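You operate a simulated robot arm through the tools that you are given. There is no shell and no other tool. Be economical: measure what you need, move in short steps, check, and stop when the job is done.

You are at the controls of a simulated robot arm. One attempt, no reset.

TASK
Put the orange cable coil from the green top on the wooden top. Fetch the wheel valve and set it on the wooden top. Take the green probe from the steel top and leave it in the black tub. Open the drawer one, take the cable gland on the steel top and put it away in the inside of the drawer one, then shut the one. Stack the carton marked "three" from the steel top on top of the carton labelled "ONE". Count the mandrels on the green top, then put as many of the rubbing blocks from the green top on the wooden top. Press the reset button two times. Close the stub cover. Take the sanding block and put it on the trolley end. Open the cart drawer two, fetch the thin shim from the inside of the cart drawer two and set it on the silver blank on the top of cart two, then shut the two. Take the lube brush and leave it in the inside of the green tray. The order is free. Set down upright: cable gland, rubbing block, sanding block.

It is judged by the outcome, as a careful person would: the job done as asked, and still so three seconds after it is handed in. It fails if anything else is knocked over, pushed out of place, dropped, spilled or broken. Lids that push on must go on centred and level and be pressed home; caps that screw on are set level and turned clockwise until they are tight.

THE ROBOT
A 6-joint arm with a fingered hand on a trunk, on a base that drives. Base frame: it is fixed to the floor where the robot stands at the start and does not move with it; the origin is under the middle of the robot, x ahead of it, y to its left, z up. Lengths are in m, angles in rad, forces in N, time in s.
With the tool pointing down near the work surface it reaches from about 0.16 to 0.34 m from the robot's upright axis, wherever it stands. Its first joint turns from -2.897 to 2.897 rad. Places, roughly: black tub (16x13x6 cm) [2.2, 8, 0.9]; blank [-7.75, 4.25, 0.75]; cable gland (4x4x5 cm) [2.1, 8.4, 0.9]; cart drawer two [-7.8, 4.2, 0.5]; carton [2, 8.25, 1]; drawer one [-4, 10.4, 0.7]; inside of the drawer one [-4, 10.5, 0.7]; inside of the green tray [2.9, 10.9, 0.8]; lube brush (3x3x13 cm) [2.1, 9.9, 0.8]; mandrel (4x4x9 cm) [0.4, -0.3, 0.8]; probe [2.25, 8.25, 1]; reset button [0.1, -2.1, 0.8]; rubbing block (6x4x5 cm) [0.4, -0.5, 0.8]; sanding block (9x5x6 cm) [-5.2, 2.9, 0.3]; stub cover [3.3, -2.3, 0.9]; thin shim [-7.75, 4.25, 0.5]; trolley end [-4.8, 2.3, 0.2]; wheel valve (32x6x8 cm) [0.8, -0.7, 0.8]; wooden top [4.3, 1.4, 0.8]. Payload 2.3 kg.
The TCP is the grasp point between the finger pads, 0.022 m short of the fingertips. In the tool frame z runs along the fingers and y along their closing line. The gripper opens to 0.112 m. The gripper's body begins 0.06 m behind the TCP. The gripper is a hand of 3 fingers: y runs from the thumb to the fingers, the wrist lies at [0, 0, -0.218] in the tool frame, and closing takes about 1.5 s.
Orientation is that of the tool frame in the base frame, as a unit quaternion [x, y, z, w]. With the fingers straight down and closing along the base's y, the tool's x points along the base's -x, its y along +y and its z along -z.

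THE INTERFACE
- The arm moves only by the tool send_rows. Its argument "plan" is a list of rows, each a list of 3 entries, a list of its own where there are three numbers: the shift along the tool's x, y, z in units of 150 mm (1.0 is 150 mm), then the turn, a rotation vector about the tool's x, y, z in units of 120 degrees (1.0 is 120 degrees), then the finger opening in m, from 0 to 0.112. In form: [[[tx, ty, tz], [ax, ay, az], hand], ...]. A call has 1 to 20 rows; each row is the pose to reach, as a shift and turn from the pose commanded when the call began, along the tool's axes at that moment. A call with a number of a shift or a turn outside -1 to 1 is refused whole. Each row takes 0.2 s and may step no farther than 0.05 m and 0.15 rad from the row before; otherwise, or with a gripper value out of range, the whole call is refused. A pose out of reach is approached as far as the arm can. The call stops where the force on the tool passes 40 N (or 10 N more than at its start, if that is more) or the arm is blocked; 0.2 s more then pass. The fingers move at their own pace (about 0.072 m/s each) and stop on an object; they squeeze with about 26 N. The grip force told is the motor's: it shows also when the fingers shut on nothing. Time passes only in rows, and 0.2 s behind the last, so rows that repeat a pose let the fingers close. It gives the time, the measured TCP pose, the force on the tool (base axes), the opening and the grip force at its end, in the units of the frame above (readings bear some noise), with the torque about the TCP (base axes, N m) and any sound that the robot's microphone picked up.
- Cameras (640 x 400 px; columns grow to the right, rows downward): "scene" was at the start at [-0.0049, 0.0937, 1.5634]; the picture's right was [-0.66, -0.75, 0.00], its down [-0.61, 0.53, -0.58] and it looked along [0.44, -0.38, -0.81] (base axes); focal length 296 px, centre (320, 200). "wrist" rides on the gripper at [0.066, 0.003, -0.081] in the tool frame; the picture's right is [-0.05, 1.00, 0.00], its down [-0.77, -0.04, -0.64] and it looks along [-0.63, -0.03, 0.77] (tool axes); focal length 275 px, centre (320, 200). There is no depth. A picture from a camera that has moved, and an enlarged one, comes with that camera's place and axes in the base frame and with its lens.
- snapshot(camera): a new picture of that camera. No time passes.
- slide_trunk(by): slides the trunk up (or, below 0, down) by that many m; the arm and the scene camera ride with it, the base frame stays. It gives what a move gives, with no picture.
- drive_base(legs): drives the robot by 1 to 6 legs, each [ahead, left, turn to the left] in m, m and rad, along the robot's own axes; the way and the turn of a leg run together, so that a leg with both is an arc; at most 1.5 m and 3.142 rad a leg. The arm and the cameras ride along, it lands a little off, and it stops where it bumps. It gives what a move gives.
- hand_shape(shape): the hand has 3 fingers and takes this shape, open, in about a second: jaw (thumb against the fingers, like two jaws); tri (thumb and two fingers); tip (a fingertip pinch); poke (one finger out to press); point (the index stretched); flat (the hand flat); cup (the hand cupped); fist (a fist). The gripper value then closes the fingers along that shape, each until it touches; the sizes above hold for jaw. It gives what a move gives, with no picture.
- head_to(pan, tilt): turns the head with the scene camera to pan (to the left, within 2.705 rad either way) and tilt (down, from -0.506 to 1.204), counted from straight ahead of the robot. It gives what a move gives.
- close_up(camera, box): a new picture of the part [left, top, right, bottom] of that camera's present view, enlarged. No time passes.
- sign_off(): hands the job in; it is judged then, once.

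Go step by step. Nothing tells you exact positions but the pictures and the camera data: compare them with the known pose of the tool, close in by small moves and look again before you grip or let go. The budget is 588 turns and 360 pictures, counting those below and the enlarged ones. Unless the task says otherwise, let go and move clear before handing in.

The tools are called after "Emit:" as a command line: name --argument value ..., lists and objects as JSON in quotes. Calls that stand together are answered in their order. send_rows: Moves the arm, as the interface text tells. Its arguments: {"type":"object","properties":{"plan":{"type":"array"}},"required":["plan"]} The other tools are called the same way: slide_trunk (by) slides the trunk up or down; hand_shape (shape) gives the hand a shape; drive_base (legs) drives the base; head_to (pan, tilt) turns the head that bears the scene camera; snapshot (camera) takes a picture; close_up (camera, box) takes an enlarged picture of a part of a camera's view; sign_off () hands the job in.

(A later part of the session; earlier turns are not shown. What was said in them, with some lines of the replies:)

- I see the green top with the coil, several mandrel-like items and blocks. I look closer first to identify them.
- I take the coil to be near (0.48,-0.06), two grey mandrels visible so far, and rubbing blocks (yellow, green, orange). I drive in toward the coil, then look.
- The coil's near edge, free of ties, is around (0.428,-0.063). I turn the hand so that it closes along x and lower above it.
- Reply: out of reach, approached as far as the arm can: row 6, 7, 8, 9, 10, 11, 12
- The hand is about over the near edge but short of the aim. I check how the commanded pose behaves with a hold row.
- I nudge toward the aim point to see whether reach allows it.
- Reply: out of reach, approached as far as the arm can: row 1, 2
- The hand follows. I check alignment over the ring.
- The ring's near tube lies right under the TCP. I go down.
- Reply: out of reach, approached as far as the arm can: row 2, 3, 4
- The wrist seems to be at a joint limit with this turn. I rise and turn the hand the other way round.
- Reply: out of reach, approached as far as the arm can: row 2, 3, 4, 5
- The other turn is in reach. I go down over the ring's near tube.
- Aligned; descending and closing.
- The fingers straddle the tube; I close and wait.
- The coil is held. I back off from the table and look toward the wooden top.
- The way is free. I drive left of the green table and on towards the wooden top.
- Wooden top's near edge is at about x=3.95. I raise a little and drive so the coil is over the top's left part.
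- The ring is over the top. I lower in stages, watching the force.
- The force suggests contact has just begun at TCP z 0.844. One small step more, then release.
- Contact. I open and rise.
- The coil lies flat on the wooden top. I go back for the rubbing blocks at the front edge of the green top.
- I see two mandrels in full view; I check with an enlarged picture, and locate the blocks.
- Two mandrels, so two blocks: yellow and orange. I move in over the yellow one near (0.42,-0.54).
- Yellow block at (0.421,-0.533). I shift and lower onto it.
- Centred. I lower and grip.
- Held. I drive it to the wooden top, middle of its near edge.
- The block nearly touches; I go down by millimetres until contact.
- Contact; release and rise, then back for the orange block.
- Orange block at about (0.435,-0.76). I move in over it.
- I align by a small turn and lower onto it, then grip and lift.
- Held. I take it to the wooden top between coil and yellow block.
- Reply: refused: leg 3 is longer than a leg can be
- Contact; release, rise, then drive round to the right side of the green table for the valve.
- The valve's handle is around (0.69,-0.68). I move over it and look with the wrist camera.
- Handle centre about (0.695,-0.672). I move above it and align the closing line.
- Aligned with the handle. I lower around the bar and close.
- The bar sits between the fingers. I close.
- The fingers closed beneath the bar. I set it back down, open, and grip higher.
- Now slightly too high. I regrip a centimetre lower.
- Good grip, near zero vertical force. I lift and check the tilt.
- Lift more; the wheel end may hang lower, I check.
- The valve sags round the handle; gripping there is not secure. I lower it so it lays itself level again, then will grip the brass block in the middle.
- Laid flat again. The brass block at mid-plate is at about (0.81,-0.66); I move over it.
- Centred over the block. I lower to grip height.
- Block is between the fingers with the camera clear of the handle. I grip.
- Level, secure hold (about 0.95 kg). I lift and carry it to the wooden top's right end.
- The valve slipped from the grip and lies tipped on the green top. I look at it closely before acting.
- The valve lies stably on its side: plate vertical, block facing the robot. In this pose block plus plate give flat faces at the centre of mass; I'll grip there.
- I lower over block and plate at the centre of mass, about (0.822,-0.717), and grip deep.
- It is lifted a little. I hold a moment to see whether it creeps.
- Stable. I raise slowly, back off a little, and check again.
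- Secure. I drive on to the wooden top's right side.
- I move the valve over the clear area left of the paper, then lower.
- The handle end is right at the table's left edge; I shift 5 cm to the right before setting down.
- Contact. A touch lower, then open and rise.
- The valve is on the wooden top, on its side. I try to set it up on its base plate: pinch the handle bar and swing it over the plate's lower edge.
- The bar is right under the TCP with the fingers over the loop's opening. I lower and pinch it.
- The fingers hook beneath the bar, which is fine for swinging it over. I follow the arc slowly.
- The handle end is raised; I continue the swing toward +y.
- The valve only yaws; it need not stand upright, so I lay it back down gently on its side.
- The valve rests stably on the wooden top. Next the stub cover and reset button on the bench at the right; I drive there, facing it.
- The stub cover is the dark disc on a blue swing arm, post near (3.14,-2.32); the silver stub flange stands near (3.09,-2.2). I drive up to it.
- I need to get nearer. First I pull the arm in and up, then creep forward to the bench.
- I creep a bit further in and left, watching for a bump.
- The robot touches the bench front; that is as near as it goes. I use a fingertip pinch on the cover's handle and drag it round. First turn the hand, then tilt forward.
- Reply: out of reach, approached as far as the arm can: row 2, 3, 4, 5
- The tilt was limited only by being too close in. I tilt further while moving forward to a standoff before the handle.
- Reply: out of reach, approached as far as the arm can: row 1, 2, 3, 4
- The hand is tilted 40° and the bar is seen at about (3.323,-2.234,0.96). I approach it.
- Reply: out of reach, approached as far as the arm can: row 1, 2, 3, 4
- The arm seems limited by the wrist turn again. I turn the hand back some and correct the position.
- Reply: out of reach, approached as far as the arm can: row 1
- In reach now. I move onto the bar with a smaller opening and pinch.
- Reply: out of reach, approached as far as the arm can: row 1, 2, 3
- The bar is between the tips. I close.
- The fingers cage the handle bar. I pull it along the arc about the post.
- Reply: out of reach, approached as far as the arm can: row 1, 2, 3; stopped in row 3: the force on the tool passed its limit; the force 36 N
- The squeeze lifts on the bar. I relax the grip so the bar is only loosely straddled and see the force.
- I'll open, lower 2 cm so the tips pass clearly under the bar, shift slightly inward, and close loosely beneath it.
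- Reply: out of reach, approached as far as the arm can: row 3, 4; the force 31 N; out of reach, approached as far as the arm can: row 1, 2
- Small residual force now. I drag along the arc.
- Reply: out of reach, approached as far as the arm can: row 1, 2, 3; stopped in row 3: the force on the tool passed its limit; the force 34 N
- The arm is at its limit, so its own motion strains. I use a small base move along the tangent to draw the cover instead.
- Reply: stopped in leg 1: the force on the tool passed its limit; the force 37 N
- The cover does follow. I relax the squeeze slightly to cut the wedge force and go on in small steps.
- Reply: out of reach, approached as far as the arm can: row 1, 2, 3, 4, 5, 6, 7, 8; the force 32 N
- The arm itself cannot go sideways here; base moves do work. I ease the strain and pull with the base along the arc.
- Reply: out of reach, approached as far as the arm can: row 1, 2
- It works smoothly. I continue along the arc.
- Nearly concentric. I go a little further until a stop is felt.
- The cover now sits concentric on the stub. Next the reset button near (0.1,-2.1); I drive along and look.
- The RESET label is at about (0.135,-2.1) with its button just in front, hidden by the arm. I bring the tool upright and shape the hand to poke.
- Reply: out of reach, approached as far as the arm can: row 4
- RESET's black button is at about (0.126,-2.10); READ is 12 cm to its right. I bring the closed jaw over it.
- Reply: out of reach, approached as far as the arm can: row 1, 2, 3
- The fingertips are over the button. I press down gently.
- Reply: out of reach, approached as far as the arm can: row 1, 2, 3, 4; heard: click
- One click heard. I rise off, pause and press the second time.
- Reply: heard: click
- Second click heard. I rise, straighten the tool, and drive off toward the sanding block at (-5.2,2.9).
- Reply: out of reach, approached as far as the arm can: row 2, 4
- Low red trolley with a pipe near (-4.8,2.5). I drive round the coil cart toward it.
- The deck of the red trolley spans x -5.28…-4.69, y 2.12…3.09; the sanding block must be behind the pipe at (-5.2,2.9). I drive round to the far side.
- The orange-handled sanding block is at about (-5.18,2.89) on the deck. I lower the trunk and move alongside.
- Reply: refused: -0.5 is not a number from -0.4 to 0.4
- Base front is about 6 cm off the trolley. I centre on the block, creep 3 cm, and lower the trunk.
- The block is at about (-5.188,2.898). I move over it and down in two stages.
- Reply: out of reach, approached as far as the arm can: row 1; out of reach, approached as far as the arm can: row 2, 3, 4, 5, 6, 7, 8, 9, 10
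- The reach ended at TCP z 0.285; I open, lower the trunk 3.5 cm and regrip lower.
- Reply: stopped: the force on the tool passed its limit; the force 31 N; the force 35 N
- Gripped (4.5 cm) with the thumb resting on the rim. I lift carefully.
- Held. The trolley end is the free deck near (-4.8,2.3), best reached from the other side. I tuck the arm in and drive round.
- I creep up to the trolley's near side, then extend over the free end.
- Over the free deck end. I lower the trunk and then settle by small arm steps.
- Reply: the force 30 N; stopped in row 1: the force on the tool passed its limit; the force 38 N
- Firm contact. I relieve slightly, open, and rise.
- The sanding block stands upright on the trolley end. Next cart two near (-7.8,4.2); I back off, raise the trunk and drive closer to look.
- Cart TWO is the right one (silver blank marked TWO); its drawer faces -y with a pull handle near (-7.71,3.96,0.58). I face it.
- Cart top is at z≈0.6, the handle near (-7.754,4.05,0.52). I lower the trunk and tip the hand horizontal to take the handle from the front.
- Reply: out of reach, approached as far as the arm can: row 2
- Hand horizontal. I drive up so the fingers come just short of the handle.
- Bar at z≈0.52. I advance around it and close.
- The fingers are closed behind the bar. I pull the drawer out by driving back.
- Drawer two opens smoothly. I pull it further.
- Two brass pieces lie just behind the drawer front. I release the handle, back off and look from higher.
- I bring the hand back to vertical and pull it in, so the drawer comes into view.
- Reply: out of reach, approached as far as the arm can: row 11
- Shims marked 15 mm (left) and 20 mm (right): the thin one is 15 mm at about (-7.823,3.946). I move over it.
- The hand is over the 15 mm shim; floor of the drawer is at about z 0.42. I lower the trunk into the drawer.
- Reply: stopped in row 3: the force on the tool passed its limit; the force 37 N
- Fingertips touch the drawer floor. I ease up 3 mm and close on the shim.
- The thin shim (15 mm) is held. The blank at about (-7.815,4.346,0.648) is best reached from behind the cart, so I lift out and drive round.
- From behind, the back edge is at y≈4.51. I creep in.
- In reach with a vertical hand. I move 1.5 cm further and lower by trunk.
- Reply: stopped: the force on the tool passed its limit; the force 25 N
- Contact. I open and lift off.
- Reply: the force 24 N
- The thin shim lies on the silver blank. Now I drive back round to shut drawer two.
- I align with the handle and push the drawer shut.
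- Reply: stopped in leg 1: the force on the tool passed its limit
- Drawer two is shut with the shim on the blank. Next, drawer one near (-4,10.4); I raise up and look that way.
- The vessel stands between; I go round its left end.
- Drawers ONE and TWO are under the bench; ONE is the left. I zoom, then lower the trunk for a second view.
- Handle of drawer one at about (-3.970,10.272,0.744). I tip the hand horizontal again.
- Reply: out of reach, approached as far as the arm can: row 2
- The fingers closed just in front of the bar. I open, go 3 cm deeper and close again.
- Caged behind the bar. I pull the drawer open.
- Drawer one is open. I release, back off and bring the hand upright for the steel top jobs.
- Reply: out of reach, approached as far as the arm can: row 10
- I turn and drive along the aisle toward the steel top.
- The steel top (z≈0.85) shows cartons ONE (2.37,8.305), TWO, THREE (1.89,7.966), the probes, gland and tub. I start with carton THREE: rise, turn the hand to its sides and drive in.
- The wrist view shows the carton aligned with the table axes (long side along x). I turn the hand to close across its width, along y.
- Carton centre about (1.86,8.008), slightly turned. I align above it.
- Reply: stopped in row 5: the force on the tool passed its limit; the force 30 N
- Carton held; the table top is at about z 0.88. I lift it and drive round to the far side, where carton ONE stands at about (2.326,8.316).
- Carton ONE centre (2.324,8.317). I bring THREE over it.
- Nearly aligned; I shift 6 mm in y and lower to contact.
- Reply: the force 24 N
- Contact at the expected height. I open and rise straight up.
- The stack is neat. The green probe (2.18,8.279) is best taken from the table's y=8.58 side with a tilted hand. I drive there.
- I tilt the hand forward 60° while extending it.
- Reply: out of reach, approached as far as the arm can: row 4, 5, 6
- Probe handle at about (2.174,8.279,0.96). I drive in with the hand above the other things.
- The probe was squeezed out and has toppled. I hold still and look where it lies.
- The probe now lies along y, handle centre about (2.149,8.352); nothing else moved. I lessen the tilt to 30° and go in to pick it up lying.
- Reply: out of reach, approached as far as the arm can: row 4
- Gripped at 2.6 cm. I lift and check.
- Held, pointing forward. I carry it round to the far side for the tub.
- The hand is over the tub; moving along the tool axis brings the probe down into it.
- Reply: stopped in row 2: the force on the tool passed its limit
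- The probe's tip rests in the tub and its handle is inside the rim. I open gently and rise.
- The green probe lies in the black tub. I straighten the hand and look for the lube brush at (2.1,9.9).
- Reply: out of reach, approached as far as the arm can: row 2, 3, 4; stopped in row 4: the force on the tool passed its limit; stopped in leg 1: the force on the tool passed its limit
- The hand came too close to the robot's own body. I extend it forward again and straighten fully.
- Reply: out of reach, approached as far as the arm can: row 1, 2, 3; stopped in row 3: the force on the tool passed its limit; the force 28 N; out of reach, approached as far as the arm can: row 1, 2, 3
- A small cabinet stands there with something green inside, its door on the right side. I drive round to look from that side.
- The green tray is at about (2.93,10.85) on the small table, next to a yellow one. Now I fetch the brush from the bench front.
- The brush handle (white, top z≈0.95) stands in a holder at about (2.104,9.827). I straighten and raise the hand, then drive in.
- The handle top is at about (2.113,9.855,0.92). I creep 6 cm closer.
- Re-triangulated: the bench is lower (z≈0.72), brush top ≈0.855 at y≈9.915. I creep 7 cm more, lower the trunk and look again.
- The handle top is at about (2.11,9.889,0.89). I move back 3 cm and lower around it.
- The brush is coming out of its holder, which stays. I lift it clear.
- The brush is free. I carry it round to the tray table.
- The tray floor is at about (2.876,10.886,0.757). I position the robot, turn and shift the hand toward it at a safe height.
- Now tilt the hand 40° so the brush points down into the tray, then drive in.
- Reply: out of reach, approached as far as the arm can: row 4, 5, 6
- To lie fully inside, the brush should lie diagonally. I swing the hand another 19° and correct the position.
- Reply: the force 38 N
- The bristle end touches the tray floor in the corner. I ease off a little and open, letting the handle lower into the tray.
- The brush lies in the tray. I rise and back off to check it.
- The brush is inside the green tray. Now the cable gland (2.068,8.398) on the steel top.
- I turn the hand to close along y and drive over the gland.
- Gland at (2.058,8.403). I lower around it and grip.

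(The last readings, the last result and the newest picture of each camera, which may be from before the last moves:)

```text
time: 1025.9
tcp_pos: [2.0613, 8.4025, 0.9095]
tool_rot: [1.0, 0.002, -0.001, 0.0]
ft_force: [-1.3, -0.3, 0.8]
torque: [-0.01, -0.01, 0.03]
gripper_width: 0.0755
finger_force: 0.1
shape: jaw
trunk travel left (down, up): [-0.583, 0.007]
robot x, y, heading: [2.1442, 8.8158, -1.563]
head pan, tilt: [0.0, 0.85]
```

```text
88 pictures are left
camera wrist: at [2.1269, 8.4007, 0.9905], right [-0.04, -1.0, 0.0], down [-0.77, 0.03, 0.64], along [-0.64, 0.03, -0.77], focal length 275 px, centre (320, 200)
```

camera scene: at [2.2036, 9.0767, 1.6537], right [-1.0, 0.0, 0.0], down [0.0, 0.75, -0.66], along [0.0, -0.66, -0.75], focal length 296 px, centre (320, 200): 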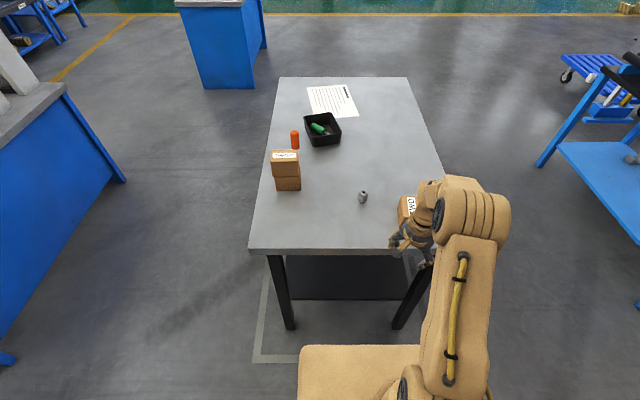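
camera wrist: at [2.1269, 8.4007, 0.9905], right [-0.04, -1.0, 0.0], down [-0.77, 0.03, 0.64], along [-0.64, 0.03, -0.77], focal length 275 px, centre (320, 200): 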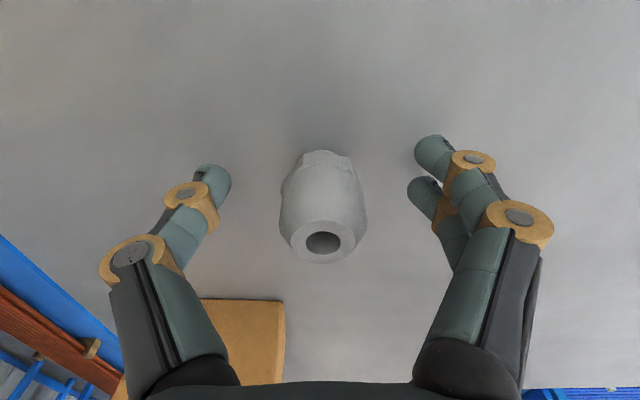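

Emit:
send_rows --plan '[[[0, 0, 0.02], [0, 0, 0], 0.05], [[0, 0, 0.02], [0, 0, 0], 0], [[0, 0, 0.02], [0, 0, 0], 0], [[0, 0, 0.02], [0, 0, 0], 0], [[0, 0, 0.02], [0, 0, 0], 0], [[0, 0, 0.02], [0, 0, 0], 0]]'

Emit:
send_rows --plan '[[[0, 0, -0.1], [0, 0, 0], 0], [[0, 0, -0.25], [0, 0, 0], 0], [[0, 0, -0.4], [0, 0, 0], 0], [[0, 0, -0.6], [0, 0, 0], 0], [[0, 0, -0.8], [0, 0, 0], 0]]'

Emit:
snapshot --camera "wrist"

```text
time: 1027.3
tcp_pos: [2.0606, 8.4038, 0.9069]
tool_rot: [1.0, 0.002, -0.002, 0.0]
ft_force: [-0.1, -0.5, 0.5]
torque: [0.0, -0.03, -0.01]
gripper_width: 0.0183
finger_force: 26.2
shape: jaw
trunk travel left (down, up): [-0.583, 0.007]
robot x, y, heading: [2.1404, 8.8149, -1.569]
head pan, tilt: [0.0, 0.85]
```

```text
time: 1028.5
tcp_pos: [2.0615, 8.4045, 1.0278]
tool_rot: [1.0, 0.002, -0.001, 0.0]
ft_force: [0.3, 0.8, -0.8]
torque: [-0.02, -0.01, 0.0]
gripper_width: 0.0178
finger_force: 26.5
shape: jaw
trunk travel left (down, up): [-0.583, 0.007]
robot x, y, heading: [2.1407, 8.8145, -1.567]
head pan, tilt: [0.0, 0.85]
```

```text
87 pictures are left
camera wrist: at [2.1277, 8.4019, 1.1082], right [-0.04, -1.0, 0.0], down [-0.77, 0.03, 0.64], along [-0.64, 0.03, -0.77], focal length 275 px, centre (320, 200)
```

wrist: 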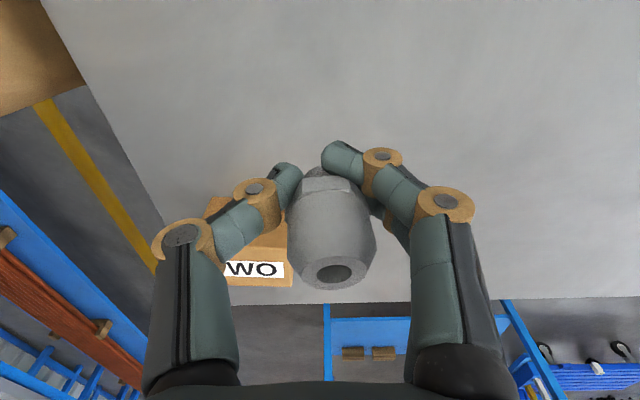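

Gland held upright. I take it back to the open drawer one.

Emit:
drive_base --legs '[[-0.3, 0, 0], [0, 0, 3.14], [0, 1.5, 0], [0, 1.5, 0], [0, 1.5, 0], [0, 1.4, 0]]'

Emit:
head_to --pan 0.0 --tilt 0.8

Emit:
snapshot --camera "scene"

```text
time: 1065.6
tcp_pos: [-3.7009, 9.5292, 1.0261]
tool_rot: [-0.008, 1.0, 0.0, 0.002]
ft_force: [0.4, -0.9, -0.4]
torque: [0.01, 0.02, 0.06]
gripper_width: 0.0178
finger_force: 25.9
shape: jaw
trunk travel left (down, up): [-0.583, 0.007]
robot x, y, heading: [-3.773, 9.118, 1.588]
head pan, tilt: [0.0, 0.85]
```

```text
time: 1066.2
tcp_pos: [-3.699, 9.5298, 1.027]
tool_rot: [-0.008, 1.0, -0.001, 0.002]
ft_force: [-0.1, -0.3, -0.1]
torque: [0.02, -0.04, 0.02]
gripper_width: 0.0173
finger_force: 26.2
shape: jaw
trunk travel left (down, up): [-0.583, 0.007]
robot x, y, heading: [-3.771, 9.1186, 1.588]
head pan, tilt: [0.0, 0.799]
```

```text
86 pictures are left
camera scene: at [-3.9126, 9.1373, 1.6577], right [1.0, 0.02, 0.0], down [0.01, -0.72, -0.7], along [-0.01, 0.7, -0.72], focal length 296 px, centre (320, 200)
```

scene: 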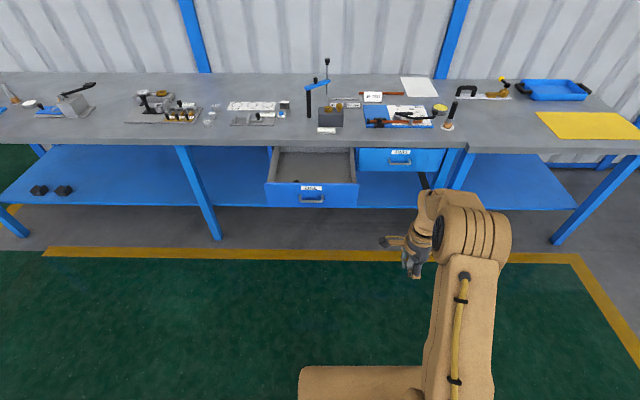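

I line up over the open drawer, right of the small thing already in it.

Emit:
drive_base --legs '[[0, 0.23, -0.017], [0.64, 0, 0]]'

Emit:
snapshot --camera "wrist"

Emit:
snapshot --camera "scene"

```text
time: 1071.1
tcp_pos: [-3.9191, 10.1632, 1.0283]
tool_rot: [0.003, 1.0, 0.0, 0.001]
ft_force: [0.6, -0.6, -0.1]
torque: [-0.06, 0.0, -0.02]
gripper_width: 0.0175
finger_force: 25.8
shape: jaw
trunk travel left (down, up): [-0.583, 0.007]
robot x, y, heading: [-4.0025, 9.7532, 1.566]
head pan, tilt: [0.0, 0.799]
```

```text
85 pictures are left
camera wrist: at [-3.9861, 10.1667, 1.1078], right [0.05, 1.0, 0.0], down [0.77, -0.04, 0.64], along [0.64, -0.03, -0.77], focal length 275 px, centre (320, 200)
```

wrist: 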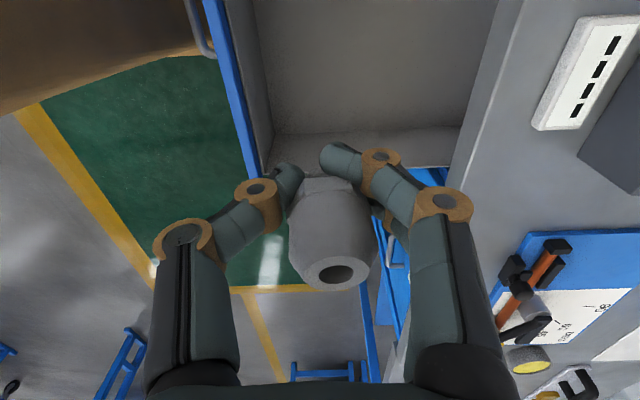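

```text
84 pictures are left
camera scene: at [-4.1413, 9.7762, 1.6577], right [1.0, -0.01, 0.0], down [0.0, -0.72, -0.7], along [0.0, 0.7, -0.72], focal length 296 px, centre (320, 200)
```

scene: 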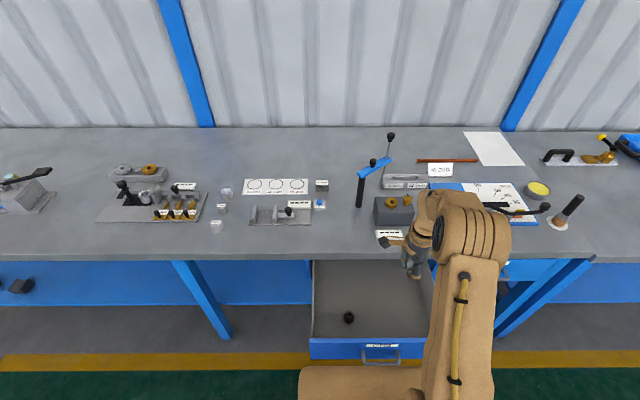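

Emit:
send_rows --plan '[[[0.05, 0.08, 0], [0, 0, 0], 0], [[0.1, 0.167, 0], [0, 0, 0], 0]]'

Emit:
slide_trunk --by -0.22

Emit:
snapshot --camera "wrist"

```text
time: 1071.7
tcp_pos: [-3.9331, 10.1876, 1.0254]
tool_rot: [0.003, 1.0, 0.0, 0.002]
ft_force: [0.2, -0.1, -0.9]
torque: [-0.01, -0.06, -0.01]
gripper_width: 0.0174
finger_force: 25.8
shape: jaw
trunk travel left (down, up): [-0.583, 0.007]
robot x, y, heading: [-3.9989, 9.7542, 1.566]
head pan, tilt: [0.0, 0.799]
```

```text
time: 1074.0
tcp_pos: [-3.9337, 10.1889, 0.8061]
tool_rot: [0.003, 1.0, 0.0, 0.002]
ft_force: [0.1, 0.7, -0.1]
torque: [0.0, -0.03, 0.02]
gripper_width: 0.0174
finger_force: 26.1
shape: jaw
trunk travel left (down, up): [-0.363, 0.227]
robot x, y, heading: [-4.0003, 9.7557, 1.568]
head pan, tilt: [0.0, 0.799]
```

```text
83 pictures are left
camera wrist: at [-4.0013, 10.1921, 0.8877], right [0.05, 1.0, 0.0], down [0.77, -0.04, 0.64], along [0.64, -0.03, -0.77], focal length 275 px, centre (320, 200)
```

wrist: 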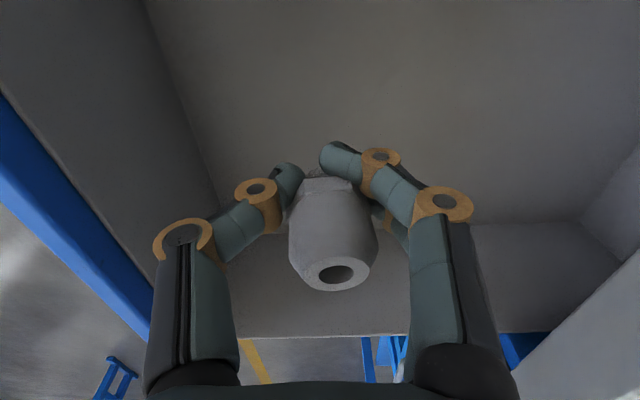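

Emit:
slide_trunk --by -0.06

Emit:
slide_trunk --by -0.012

Emit:
snapshot --camera "wrist"

```text
time: 1075.0
tcp_pos: [-3.9346, 10.1878, 0.7473]
tool_rot: [0.003, 1.0, 0.0, 0.002]
ft_force: [-0.2, 0.7, 0.9]
torque: [0.0, -0.01, 0.01]
gripper_width: 0.0174
finger_force: 25.7
shape: jaw
trunk travel left (down, up): [-0.303, 0.287]
robot x, y, heading: [-4.0011, 9.7544, 1.563]
head pan, tilt: [0.0, 0.799]
```

```text
time: 1075.6
tcp_pos: [-3.9339, 10.1881, 0.7352]
tool_rot: [0.004, 1.0, 0.0, 0.002]
ft_force: [0.8, -1.0, -0.7]
torque: [0.01, -0.04, 0.04]
gripper_width: 0.0173
finger_force: 26.1
shape: jaw
trunk travel left (down, up): [-0.291, 0.299]
robot x, y, heading: [-4.0031, 9.7537, 1.567]
head pan, tilt: [0.0, 0.799]
```

```text
82 pictures are left
camera wrist: at [-4.0012, 10.1921, 0.8156], right [0.05, 1.0, 0.0], down [0.77, -0.04, 0.64], along [0.64, -0.03, -0.77], focal length 275 px, centre (320, 200)
```

wrist: 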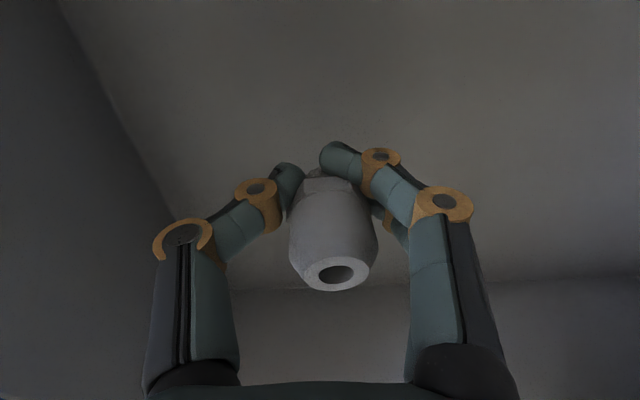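

Emit:
slide_trunk --by -0.008

Emit:
slide_trunk --by -0.006

```text
time: 1076.2
tcp_pos: [-3.9348, 10.189, 0.7259]
tool_rot: [0.003, 1.0, 0.001, 0.002]
ft_force: [-0.4, 0.2, -0.2]
torque: [0.0, 0.03, 0.0]
gripper_width: 0.0177
finger_force: 26.3
shape: jaw
trunk travel left (down, up): [-0.283, 0.307]
robot x, y, heading: [-3.9979, 9.7516, 1.566]
head pan, tilt: [0.0, 0.799]
```

```text
time: 1076.7
tcp_pos: [-3.9342, 10.1884, 0.7205]
tool_rot: [0.003, 1.0, 0.0, 0.002]
ft_force: [0.5, 0.3, -1.1]
torque: [0.02, 0.0, 0.0]
gripper_width: 0.0174
finger_force: 25.8
shape: jaw
trunk travel left (down, up): [-0.277, 0.313]
robot x, y, heading: [-4.0003, 9.7531, 1.568]
head pan, tilt: [0.0, 0.799]
```

Emit:
slide_trunk --by -0.006

Emit:
slide_trunk --by -0.005

Emit:
snapshot --camera "wrist"

```text
time: 1077.3
tcp_pos: [-3.9339, 10.1887, 0.7149]
tool_rot: [0.003, 1.0, 0.0, 0.001]
ft_force: [1.0, -0.1, -0.5]
torque: [-0.02, 0.0, 0.01]
gripper_width: 0.0176
finger_force: 26.2
shape: jaw
trunk travel left (down, up): [-0.271, 0.319]
robot x, y, heading: [-4.0001, 9.7555, 1.567]
head pan, tilt: [0.0, 0.799]
```

```text
time: 1077.8
tcp_pos: [-3.9348, 10.1888, 0.7112]
tool_rot: [0.003, 1.0, 0.0, 0.002]
ft_force: [1.3, 0.2, -0.3]
torque: [0.03, 0.02, 0.03]
gripper_width: 0.0176
finger_force: 25.9
shape: jaw
trunk travel left (down, up): [-0.266, 0.324]
robot x, y, heading: [-3.9997, 9.7497, 1.566]
head pan, tilt: [0.0, 0.799]
```

```text
81 pictures are left
camera wrist: at [-4.0012, 10.1921, 0.7907], right [0.05, 1.0, 0.0], down [0.77, -0.04, 0.64], along [0.64, -0.03, -0.77], focal length 275 px, centre (320, 200)
```

wrist: 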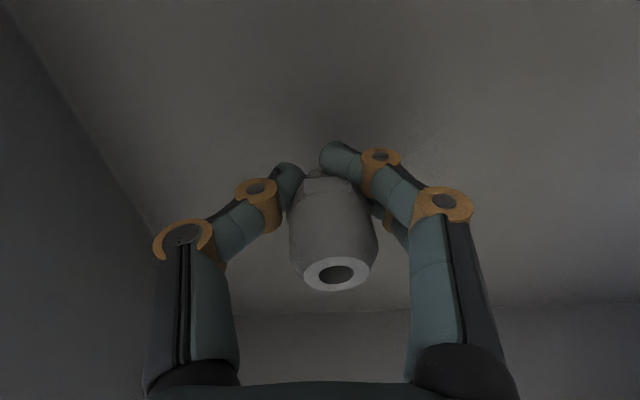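

Emit:
slide_trunk --by -0.006

Emit:
slide_trunk --by -0.006

```text
time: 1078.4
tcp_pos: [-3.9354, 10.1887, 0.7034]
tool_rot: [0.003, 1.0, 0.0, 0.002]
ft_force: [0.5, -0.9, -1.0]
torque: [0.0, 0.04, -0.03]
gripper_width: 0.0173
finger_force: 25.8
shape: jaw
trunk travel left (down, up): [-0.26, 0.33]
robot x, y, heading: [-4.0027, 9.7565, 1.567]
head pan, tilt: [0.0, 0.799]
```

```text
time: 1078.9
tcp_pos: [-3.9339, 10.1891, 0.6964]
tool_rot: [0.003, 1.0, 0.0, 0.001]
ft_force: [0.6, -0.5, -1.4]
torque: [-0.01, -0.01, -0.04]
gripper_width: 0.0174
finger_force: 26.0
shape: jaw
trunk travel left (down, up): [-0.254, 0.336]
robot x, y, heading: [-4.0004, 9.7566, 1.564]
head pan, tilt: [0.0, 0.799]
```

Emit:
slide_trunk --by -0.006

Emit:
slide_trunk --by -0.006

Emit:
snapshot --camera "wrist"

```text
time: 1079.5
tcp_pos: [-3.9343, 10.1885, 0.6922]
tool_rot: [0.003, 1.0, 0.0, 0.002]
ft_force: [0.1, 0.4, 0.2]
torque: [-0.04, 0.02, 0.04]
gripper_width: 0.0174
finger_force: 26.0
shape: jaw
trunk travel left (down, up): [-0.248, 0.342]
robot x, y, heading: [-4.0013, 9.7532, 1.569]
head pan, tilt: [0.0, 0.799]
```

```text
time: 1080.0
tcp_pos: [-3.9344, 10.1886, 0.6874]
tool_rot: [0.002, 1.0, 0.002, 0.001]
ft_force: [1.3, 0.8, 23.3]
torque: [0.19, -0.2, 0.02]
gripper_width: 0.0185
finger_force: 26.0
shape: jaw
trunk travel left (down, up): [-0.242, 0.348]
robot x, y, heading: [-4.0002, 9.7548, 1.565]
head pan, tilt: [0.0, 0.799]
```

```text
80 pictures are left
camera wrist: at [-4.0014, 10.1911, 0.7689], right [0.05, 1.0, 0.01], down [0.77, -0.04, 0.64], along [0.64, -0.03, -0.77], focal length 275 px, centre (320, 200)
```

wrist: 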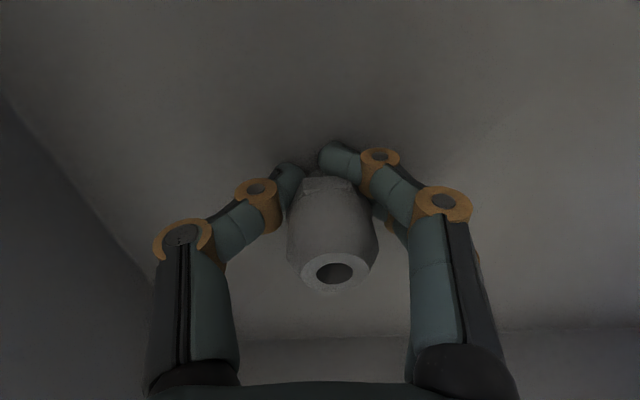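

Contact with the drawer floor. I relieve slightly, open and lift off by trunk.

Emit:
slide_trunk --by 0.002

Emit:
send_rows --plan '[[[0, 0, 0], [0, 0, 0], 0.025], [[0, 0, 0], [0, 0, 0], 0.035], [[0, 0, 0], [0, 0, 0], 0.055], [[0, 0, 0], [0, 0, 0], 0.06], [[0, 0, 0], [0, 0, 0], 0.06]]'

Emit:
slide_trunk --by 0.07

Emit:
snapshot --camera "wrist"

```text
time: 1080.5
tcp_pos: [-3.9346, 10.1868, 0.6882]
tool_rot: [0.004, 1.0, 0.001, 0.002]
ft_force: [0.5, 0.7, 12.2]
torque: [0.2, -0.2, 0.02]
gripper_width: 0.0183
finger_force: 25.8
shape: jaw
trunk travel left (down, up): [-0.244, 0.346]
robot x, y, heading: [-4.0007, 9.7516, 1.57]
head pan, tilt: [0.0, 0.799]
```

```text
time: 1081.8
tcp_pos: [-3.9348, 10.1891, 0.689]
tool_rot: [0.003, 1.0, 0.002, 0.001]
ft_force: [-0.8, 0.3, 13.9]
torque: [0.18, -0.03, -0.01]
gripper_width: 0.0536
finger_force: 0.1
shape: jaw
trunk travel left (down, up): [-0.244, 0.346]
robot x, y, heading: [-4.0018, 9.7548, 1.568]
head pan, tilt: [0.0, 0.799]
```

```text
time: 1082.8
tcp_pos: [-3.9351, 10.1895, 0.7577]
tool_rot: [0.003, 1.0, 0.0, 0.002]
ft_force: [0.5, -0.4, -0.5]
torque: [0.02, 0.0, -0.04]
gripper_width: 0.0594
finger_force: 0.1
shape: jaw
trunk travel left (down, up): [-0.314, 0.276]
robot x, y, heading: [-4.0045, 9.7545, 1.563]
head pan, tilt: [0.0, 0.799]
```

```text
79 pictures are left
camera wrist: at [-4.0013, 10.1921, 0.8387], right [0.05, 1.0, 0.0], down [0.77, -0.04, 0.64], along [0.64, -0.03, -0.77], focal length 275 px, centre (320, 200)
```

wrist: 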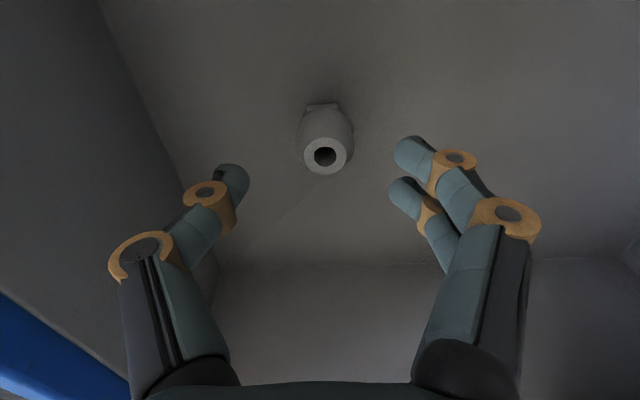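

The gland stands upright in the drawer. I lift out, back off, and get ready to push the drawer shut gently.

Emit:
slide_trunk --by 0.2

Emit:
drive_base --legs '[[-0.45, 0, 0], [0, 0.035, 0]]'

Emit:
slide_trunk --by -0.212

Emit:
send_rows --plan '[[[0, -0.1, 0], [0, 0, 0], 0], [[0, -0.25, 0], [0, 0, 0], 0], [[0, -0.4, 0], [0, 0, 0], 0], [[0, -0.55, 0], [0, 0, 0], 0], [[0, -0.7, 0], [0, 0, 0], 0], [[0, -0.7, 0], [0, 0, 0], 0]]'

Emit:
snapshot --camera "wrist"

Emit:
snapshot --camera "scene"

```text
time: 1085.0
tcp_pos: [-3.9329, 10.1899, 0.9581]
tool_rot: [0.004, 1.0, 0.0, 0.002]
ft_force: [0.0, 0.3, -0.1]
torque: [-0.01, 0.01, 0.01]
gripper_width: 0.0594
finger_force: 0.0
shape: jaw
trunk travel left (down, up): [-0.514, 0.076]
robot x, y, heading: [-4.0002, 9.7541, 1.564]
head pan, tilt: [0.0, 0.799]
```

```text
time: 1088.2
tcp_pos: [-3.973, 9.7368, 0.9574]
tool_rot: [0.002, 1.0, 0.0, 0.002]
ft_force: [0.3, 0.2, -0.2]
torque: [-0.01, -0.03, -0.05]
gripper_width: 0.0594
finger_force: 0.0
shape: jaw
trunk travel left (down, up): [-0.514, 0.076]
robot x, y, heading: [-4.0391, 9.3055, 1.567]
head pan, tilt: [0.0, 0.799]
```

```text
time: 1090.5
tcp_pos: [-3.9713, 9.7375, 0.7459]
tool_rot: [0.003, 1.0, 0.0, 0.002]
ft_force: [-0.7, -0.1, -0.1]
torque: [0.01, -0.02, 0.01]
gripper_width: 0.0595
finger_force: 0.0
shape: jaw
trunk travel left (down, up): [-0.302, 0.288]
robot x, y, heading: [-4.0386, 9.3041, 1.566]
head pan, tilt: [0.0, 0.799]
```

```text
time: 1091.9
tcp_pos: [-3.9723, 9.6323, 0.7455]
tool_rot: [0.003, 1.0, 0.0, 0.001]
ft_force: [-0.7, 0.7, 0.2]
torque: [-0.02, -0.01, 0.01]
gripper_width: 0.0001
finger_force: 26.6
shape: jaw
trunk travel left (down, up): [-0.302, 0.288]
robot x, y, heading: [-4.0413, 9.303, 1.571]
head pan, tilt: [0.0, 0.799]
```

```text
78 pictures are left
camera wrist: at [-4.0397, 9.6352, 0.8265], right [0.05, 1.0, 0.0], down [0.77, -0.04, 0.64], along [0.64, -0.03, -0.77], focal length 275 px, centre (320, 200)
```

wrist: 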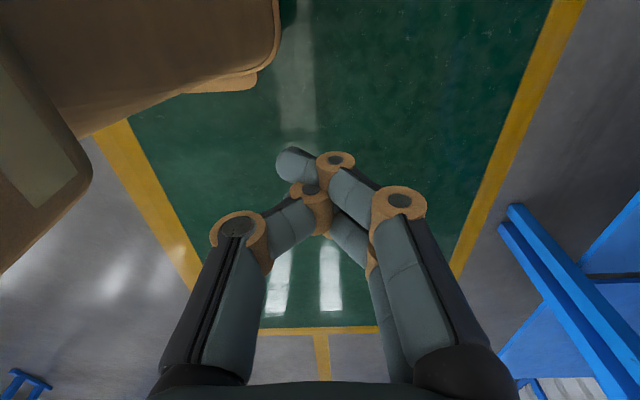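

```text
77 pictures are left
camera scene: at [-4.1788, 9.3243, 1.3767], right [1.0, 0.0, 0.0], down [0.0, -0.72, -0.7], along [0.0, 0.7, -0.72], focal length 296 px, centre (320, 200)
```

scene: 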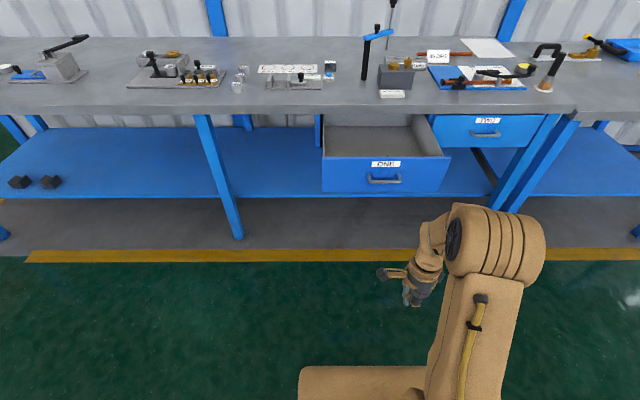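

Emit:
drive_base --legs '[[0.31, 0, 0]]'

Emit:
drive_base --legs '[[0.04, 0, 0], [0.04, 0, 0], [0.04, 0, 0], [0.04, 0, 0], [0.04, 0, 0], [0.04, 0, 0]]'

Emit:
snapshot --camera "scene"

```text
time: 1093.9
tcp_pos: [-3.9715, 9.939, 0.7456]
tool_rot: [0.002, 1.0, 0.0, 0.001]
ft_force: [0.2, 0.2, 0.2]
torque: [-0.01, 0.0, -0.01]
gripper_width: 0.0002
finger_force: 26.2
shape: jaw
trunk travel left (down, up): [-0.302, 0.288]
robot x, y, heading: [-4.0363, 9.609, 1.573]
head pan, tilt: [0.0, 0.799]
```

```text
time: 1097.2
tcp_pos: [-3.9717, 10.1783, 0.7458]
tool_rot: [0.001, 1.0, 0.0, 0.001]
ft_force: [-0.2, -0.3, 0.3]
torque: [-0.04, 0.01, 0.03]
gripper_width: 0.0
finger_force: 25.9
shape: jaw
trunk travel left (down, up): [-0.302, 0.288]
robot x, y, heading: [-4.0363, 9.8449, 1.567]
head pan, tilt: [0.0, 0.799]
```

```text
76 pictures are left
camera scene: at [-4.1773, 9.8705, 1.3767], right [1.0, 0.0, 0.0], down [0.0, -0.72, -0.7], along [0.0, 0.7, -0.72], focal length 296 px, centre (320, 200)
```

scene: 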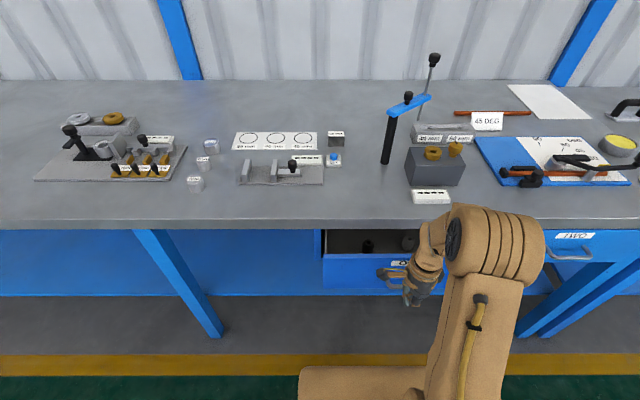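

Almost shut, the gland still standing. I push the rest gently until it stops.

Emit:
drive_base --legs '[[0.03, 0, 0], [0.03, 0, 0], [0.02, 0, 0], [0.02, 0, 0], [0.02, 0, 0]]'

Emit:
snapshot --camera "scene"

```text
time: 1099.6
tcp_pos: [-3.9719, 10.2746, 0.745]
tool_rot: [0.004, 1.0, -0.009, -0.002]
ft_force: [1.6, -27.2, 0.4]
torque: [-0.27, -0.03, -0.01]
gripper_width: 0.0
finger_force: 25.5
shape: jaw
trunk travel left (down, up): [-0.302, 0.288]
robot x, y, heading: [-4.0361, 9.9539, 1.57]
head pan, tilt: [0.0, 0.799]
stopped in leg 5: the force on the tool passed its limit (the readings are from after the stop); the commanded pose is now the measured one
```

```text
75 pictures are left
camera scene: at [-4.1769, 9.9707, 1.3768], right [1.0, 0.0, 0.0], down [0.0, -0.71, -0.7], along [0.0, 0.7, -0.71], focal length 296 px, centre (320, 200)
```

scene: 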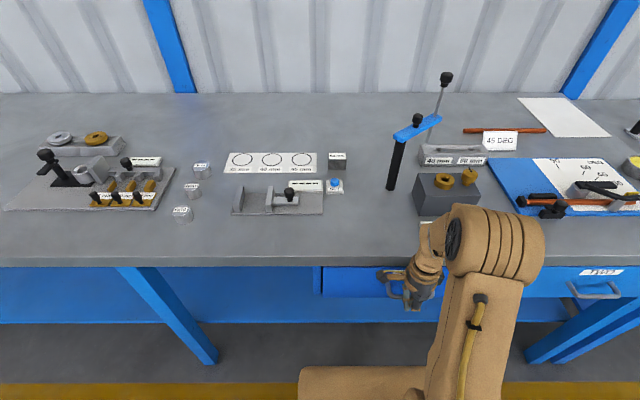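

Emit:
drive_base --legs '[[-0.5, 0, 0]]'

Emit:
close_up --camera "scene" --box '[300, 90, 560, 230]'

```text
time: 1102.6
tcp_pos: [-3.9732, 9.778, 0.7444]
tool_rot: [0.004, 1.0, -0.007, -0.001]
ft_force: [0.2, 0.1, -0.4]
torque: [0.0, 0.03, 0.01]
gripper_width: 0.0
finger_force: 26.1
shape: jaw
trunk travel left (down, up): [-0.302, 0.288]
robot x, y, heading: [-4.0385, 9.4521, 1.565]
head pan, tilt: [0.0, 0.799]
```

```text
2.46 times, centred on (430, 160) of scene
camera zoom: at [-4.1787, 9.4742, 1.3767], right [1.0, 0.0, 0.0], down [0.0, -0.72, -0.7], along [0.0, 0.7, -0.72], focal length 728 px, centre (49, 298)
```

zoom: 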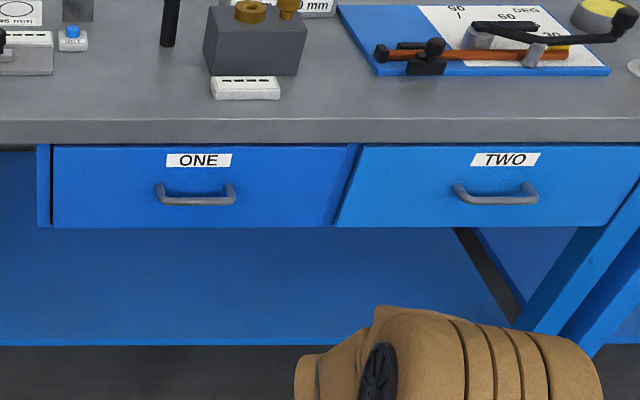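

All jobs are seen done: drawer one is flush and shut, and the hand is clear. I hand in.

Emit:
sign_off

```text
The job is handed in.
```

I handed the job in with every task done; the wheel valve is on the wooden top, but it lies on its side.

- **Wheel valve:** It slipped from the grip while I was lifting it and tipped over on the green top. I carried it to the wooden top on its side. One try at setting it up on its base failed, so I left it lying there, stable.
- **Green probe:** It toppled on the steel top when I first gripped it. I picked it up from there and it now lies in the black tub.
- **Rubbing blocks:** I counted two mandrels on the green top, so I moved two blocks, the yellow and the orange.
- **Thin shim:** Cart drawer two held a 15 mm and a 20 mm shim. I took the 15 mm one as the thin one and set it on the silver blank.
- **Stub cover:** It looked centred on the stub in the last picture.
- **Reset button:** I heard a click at each of the two presses.
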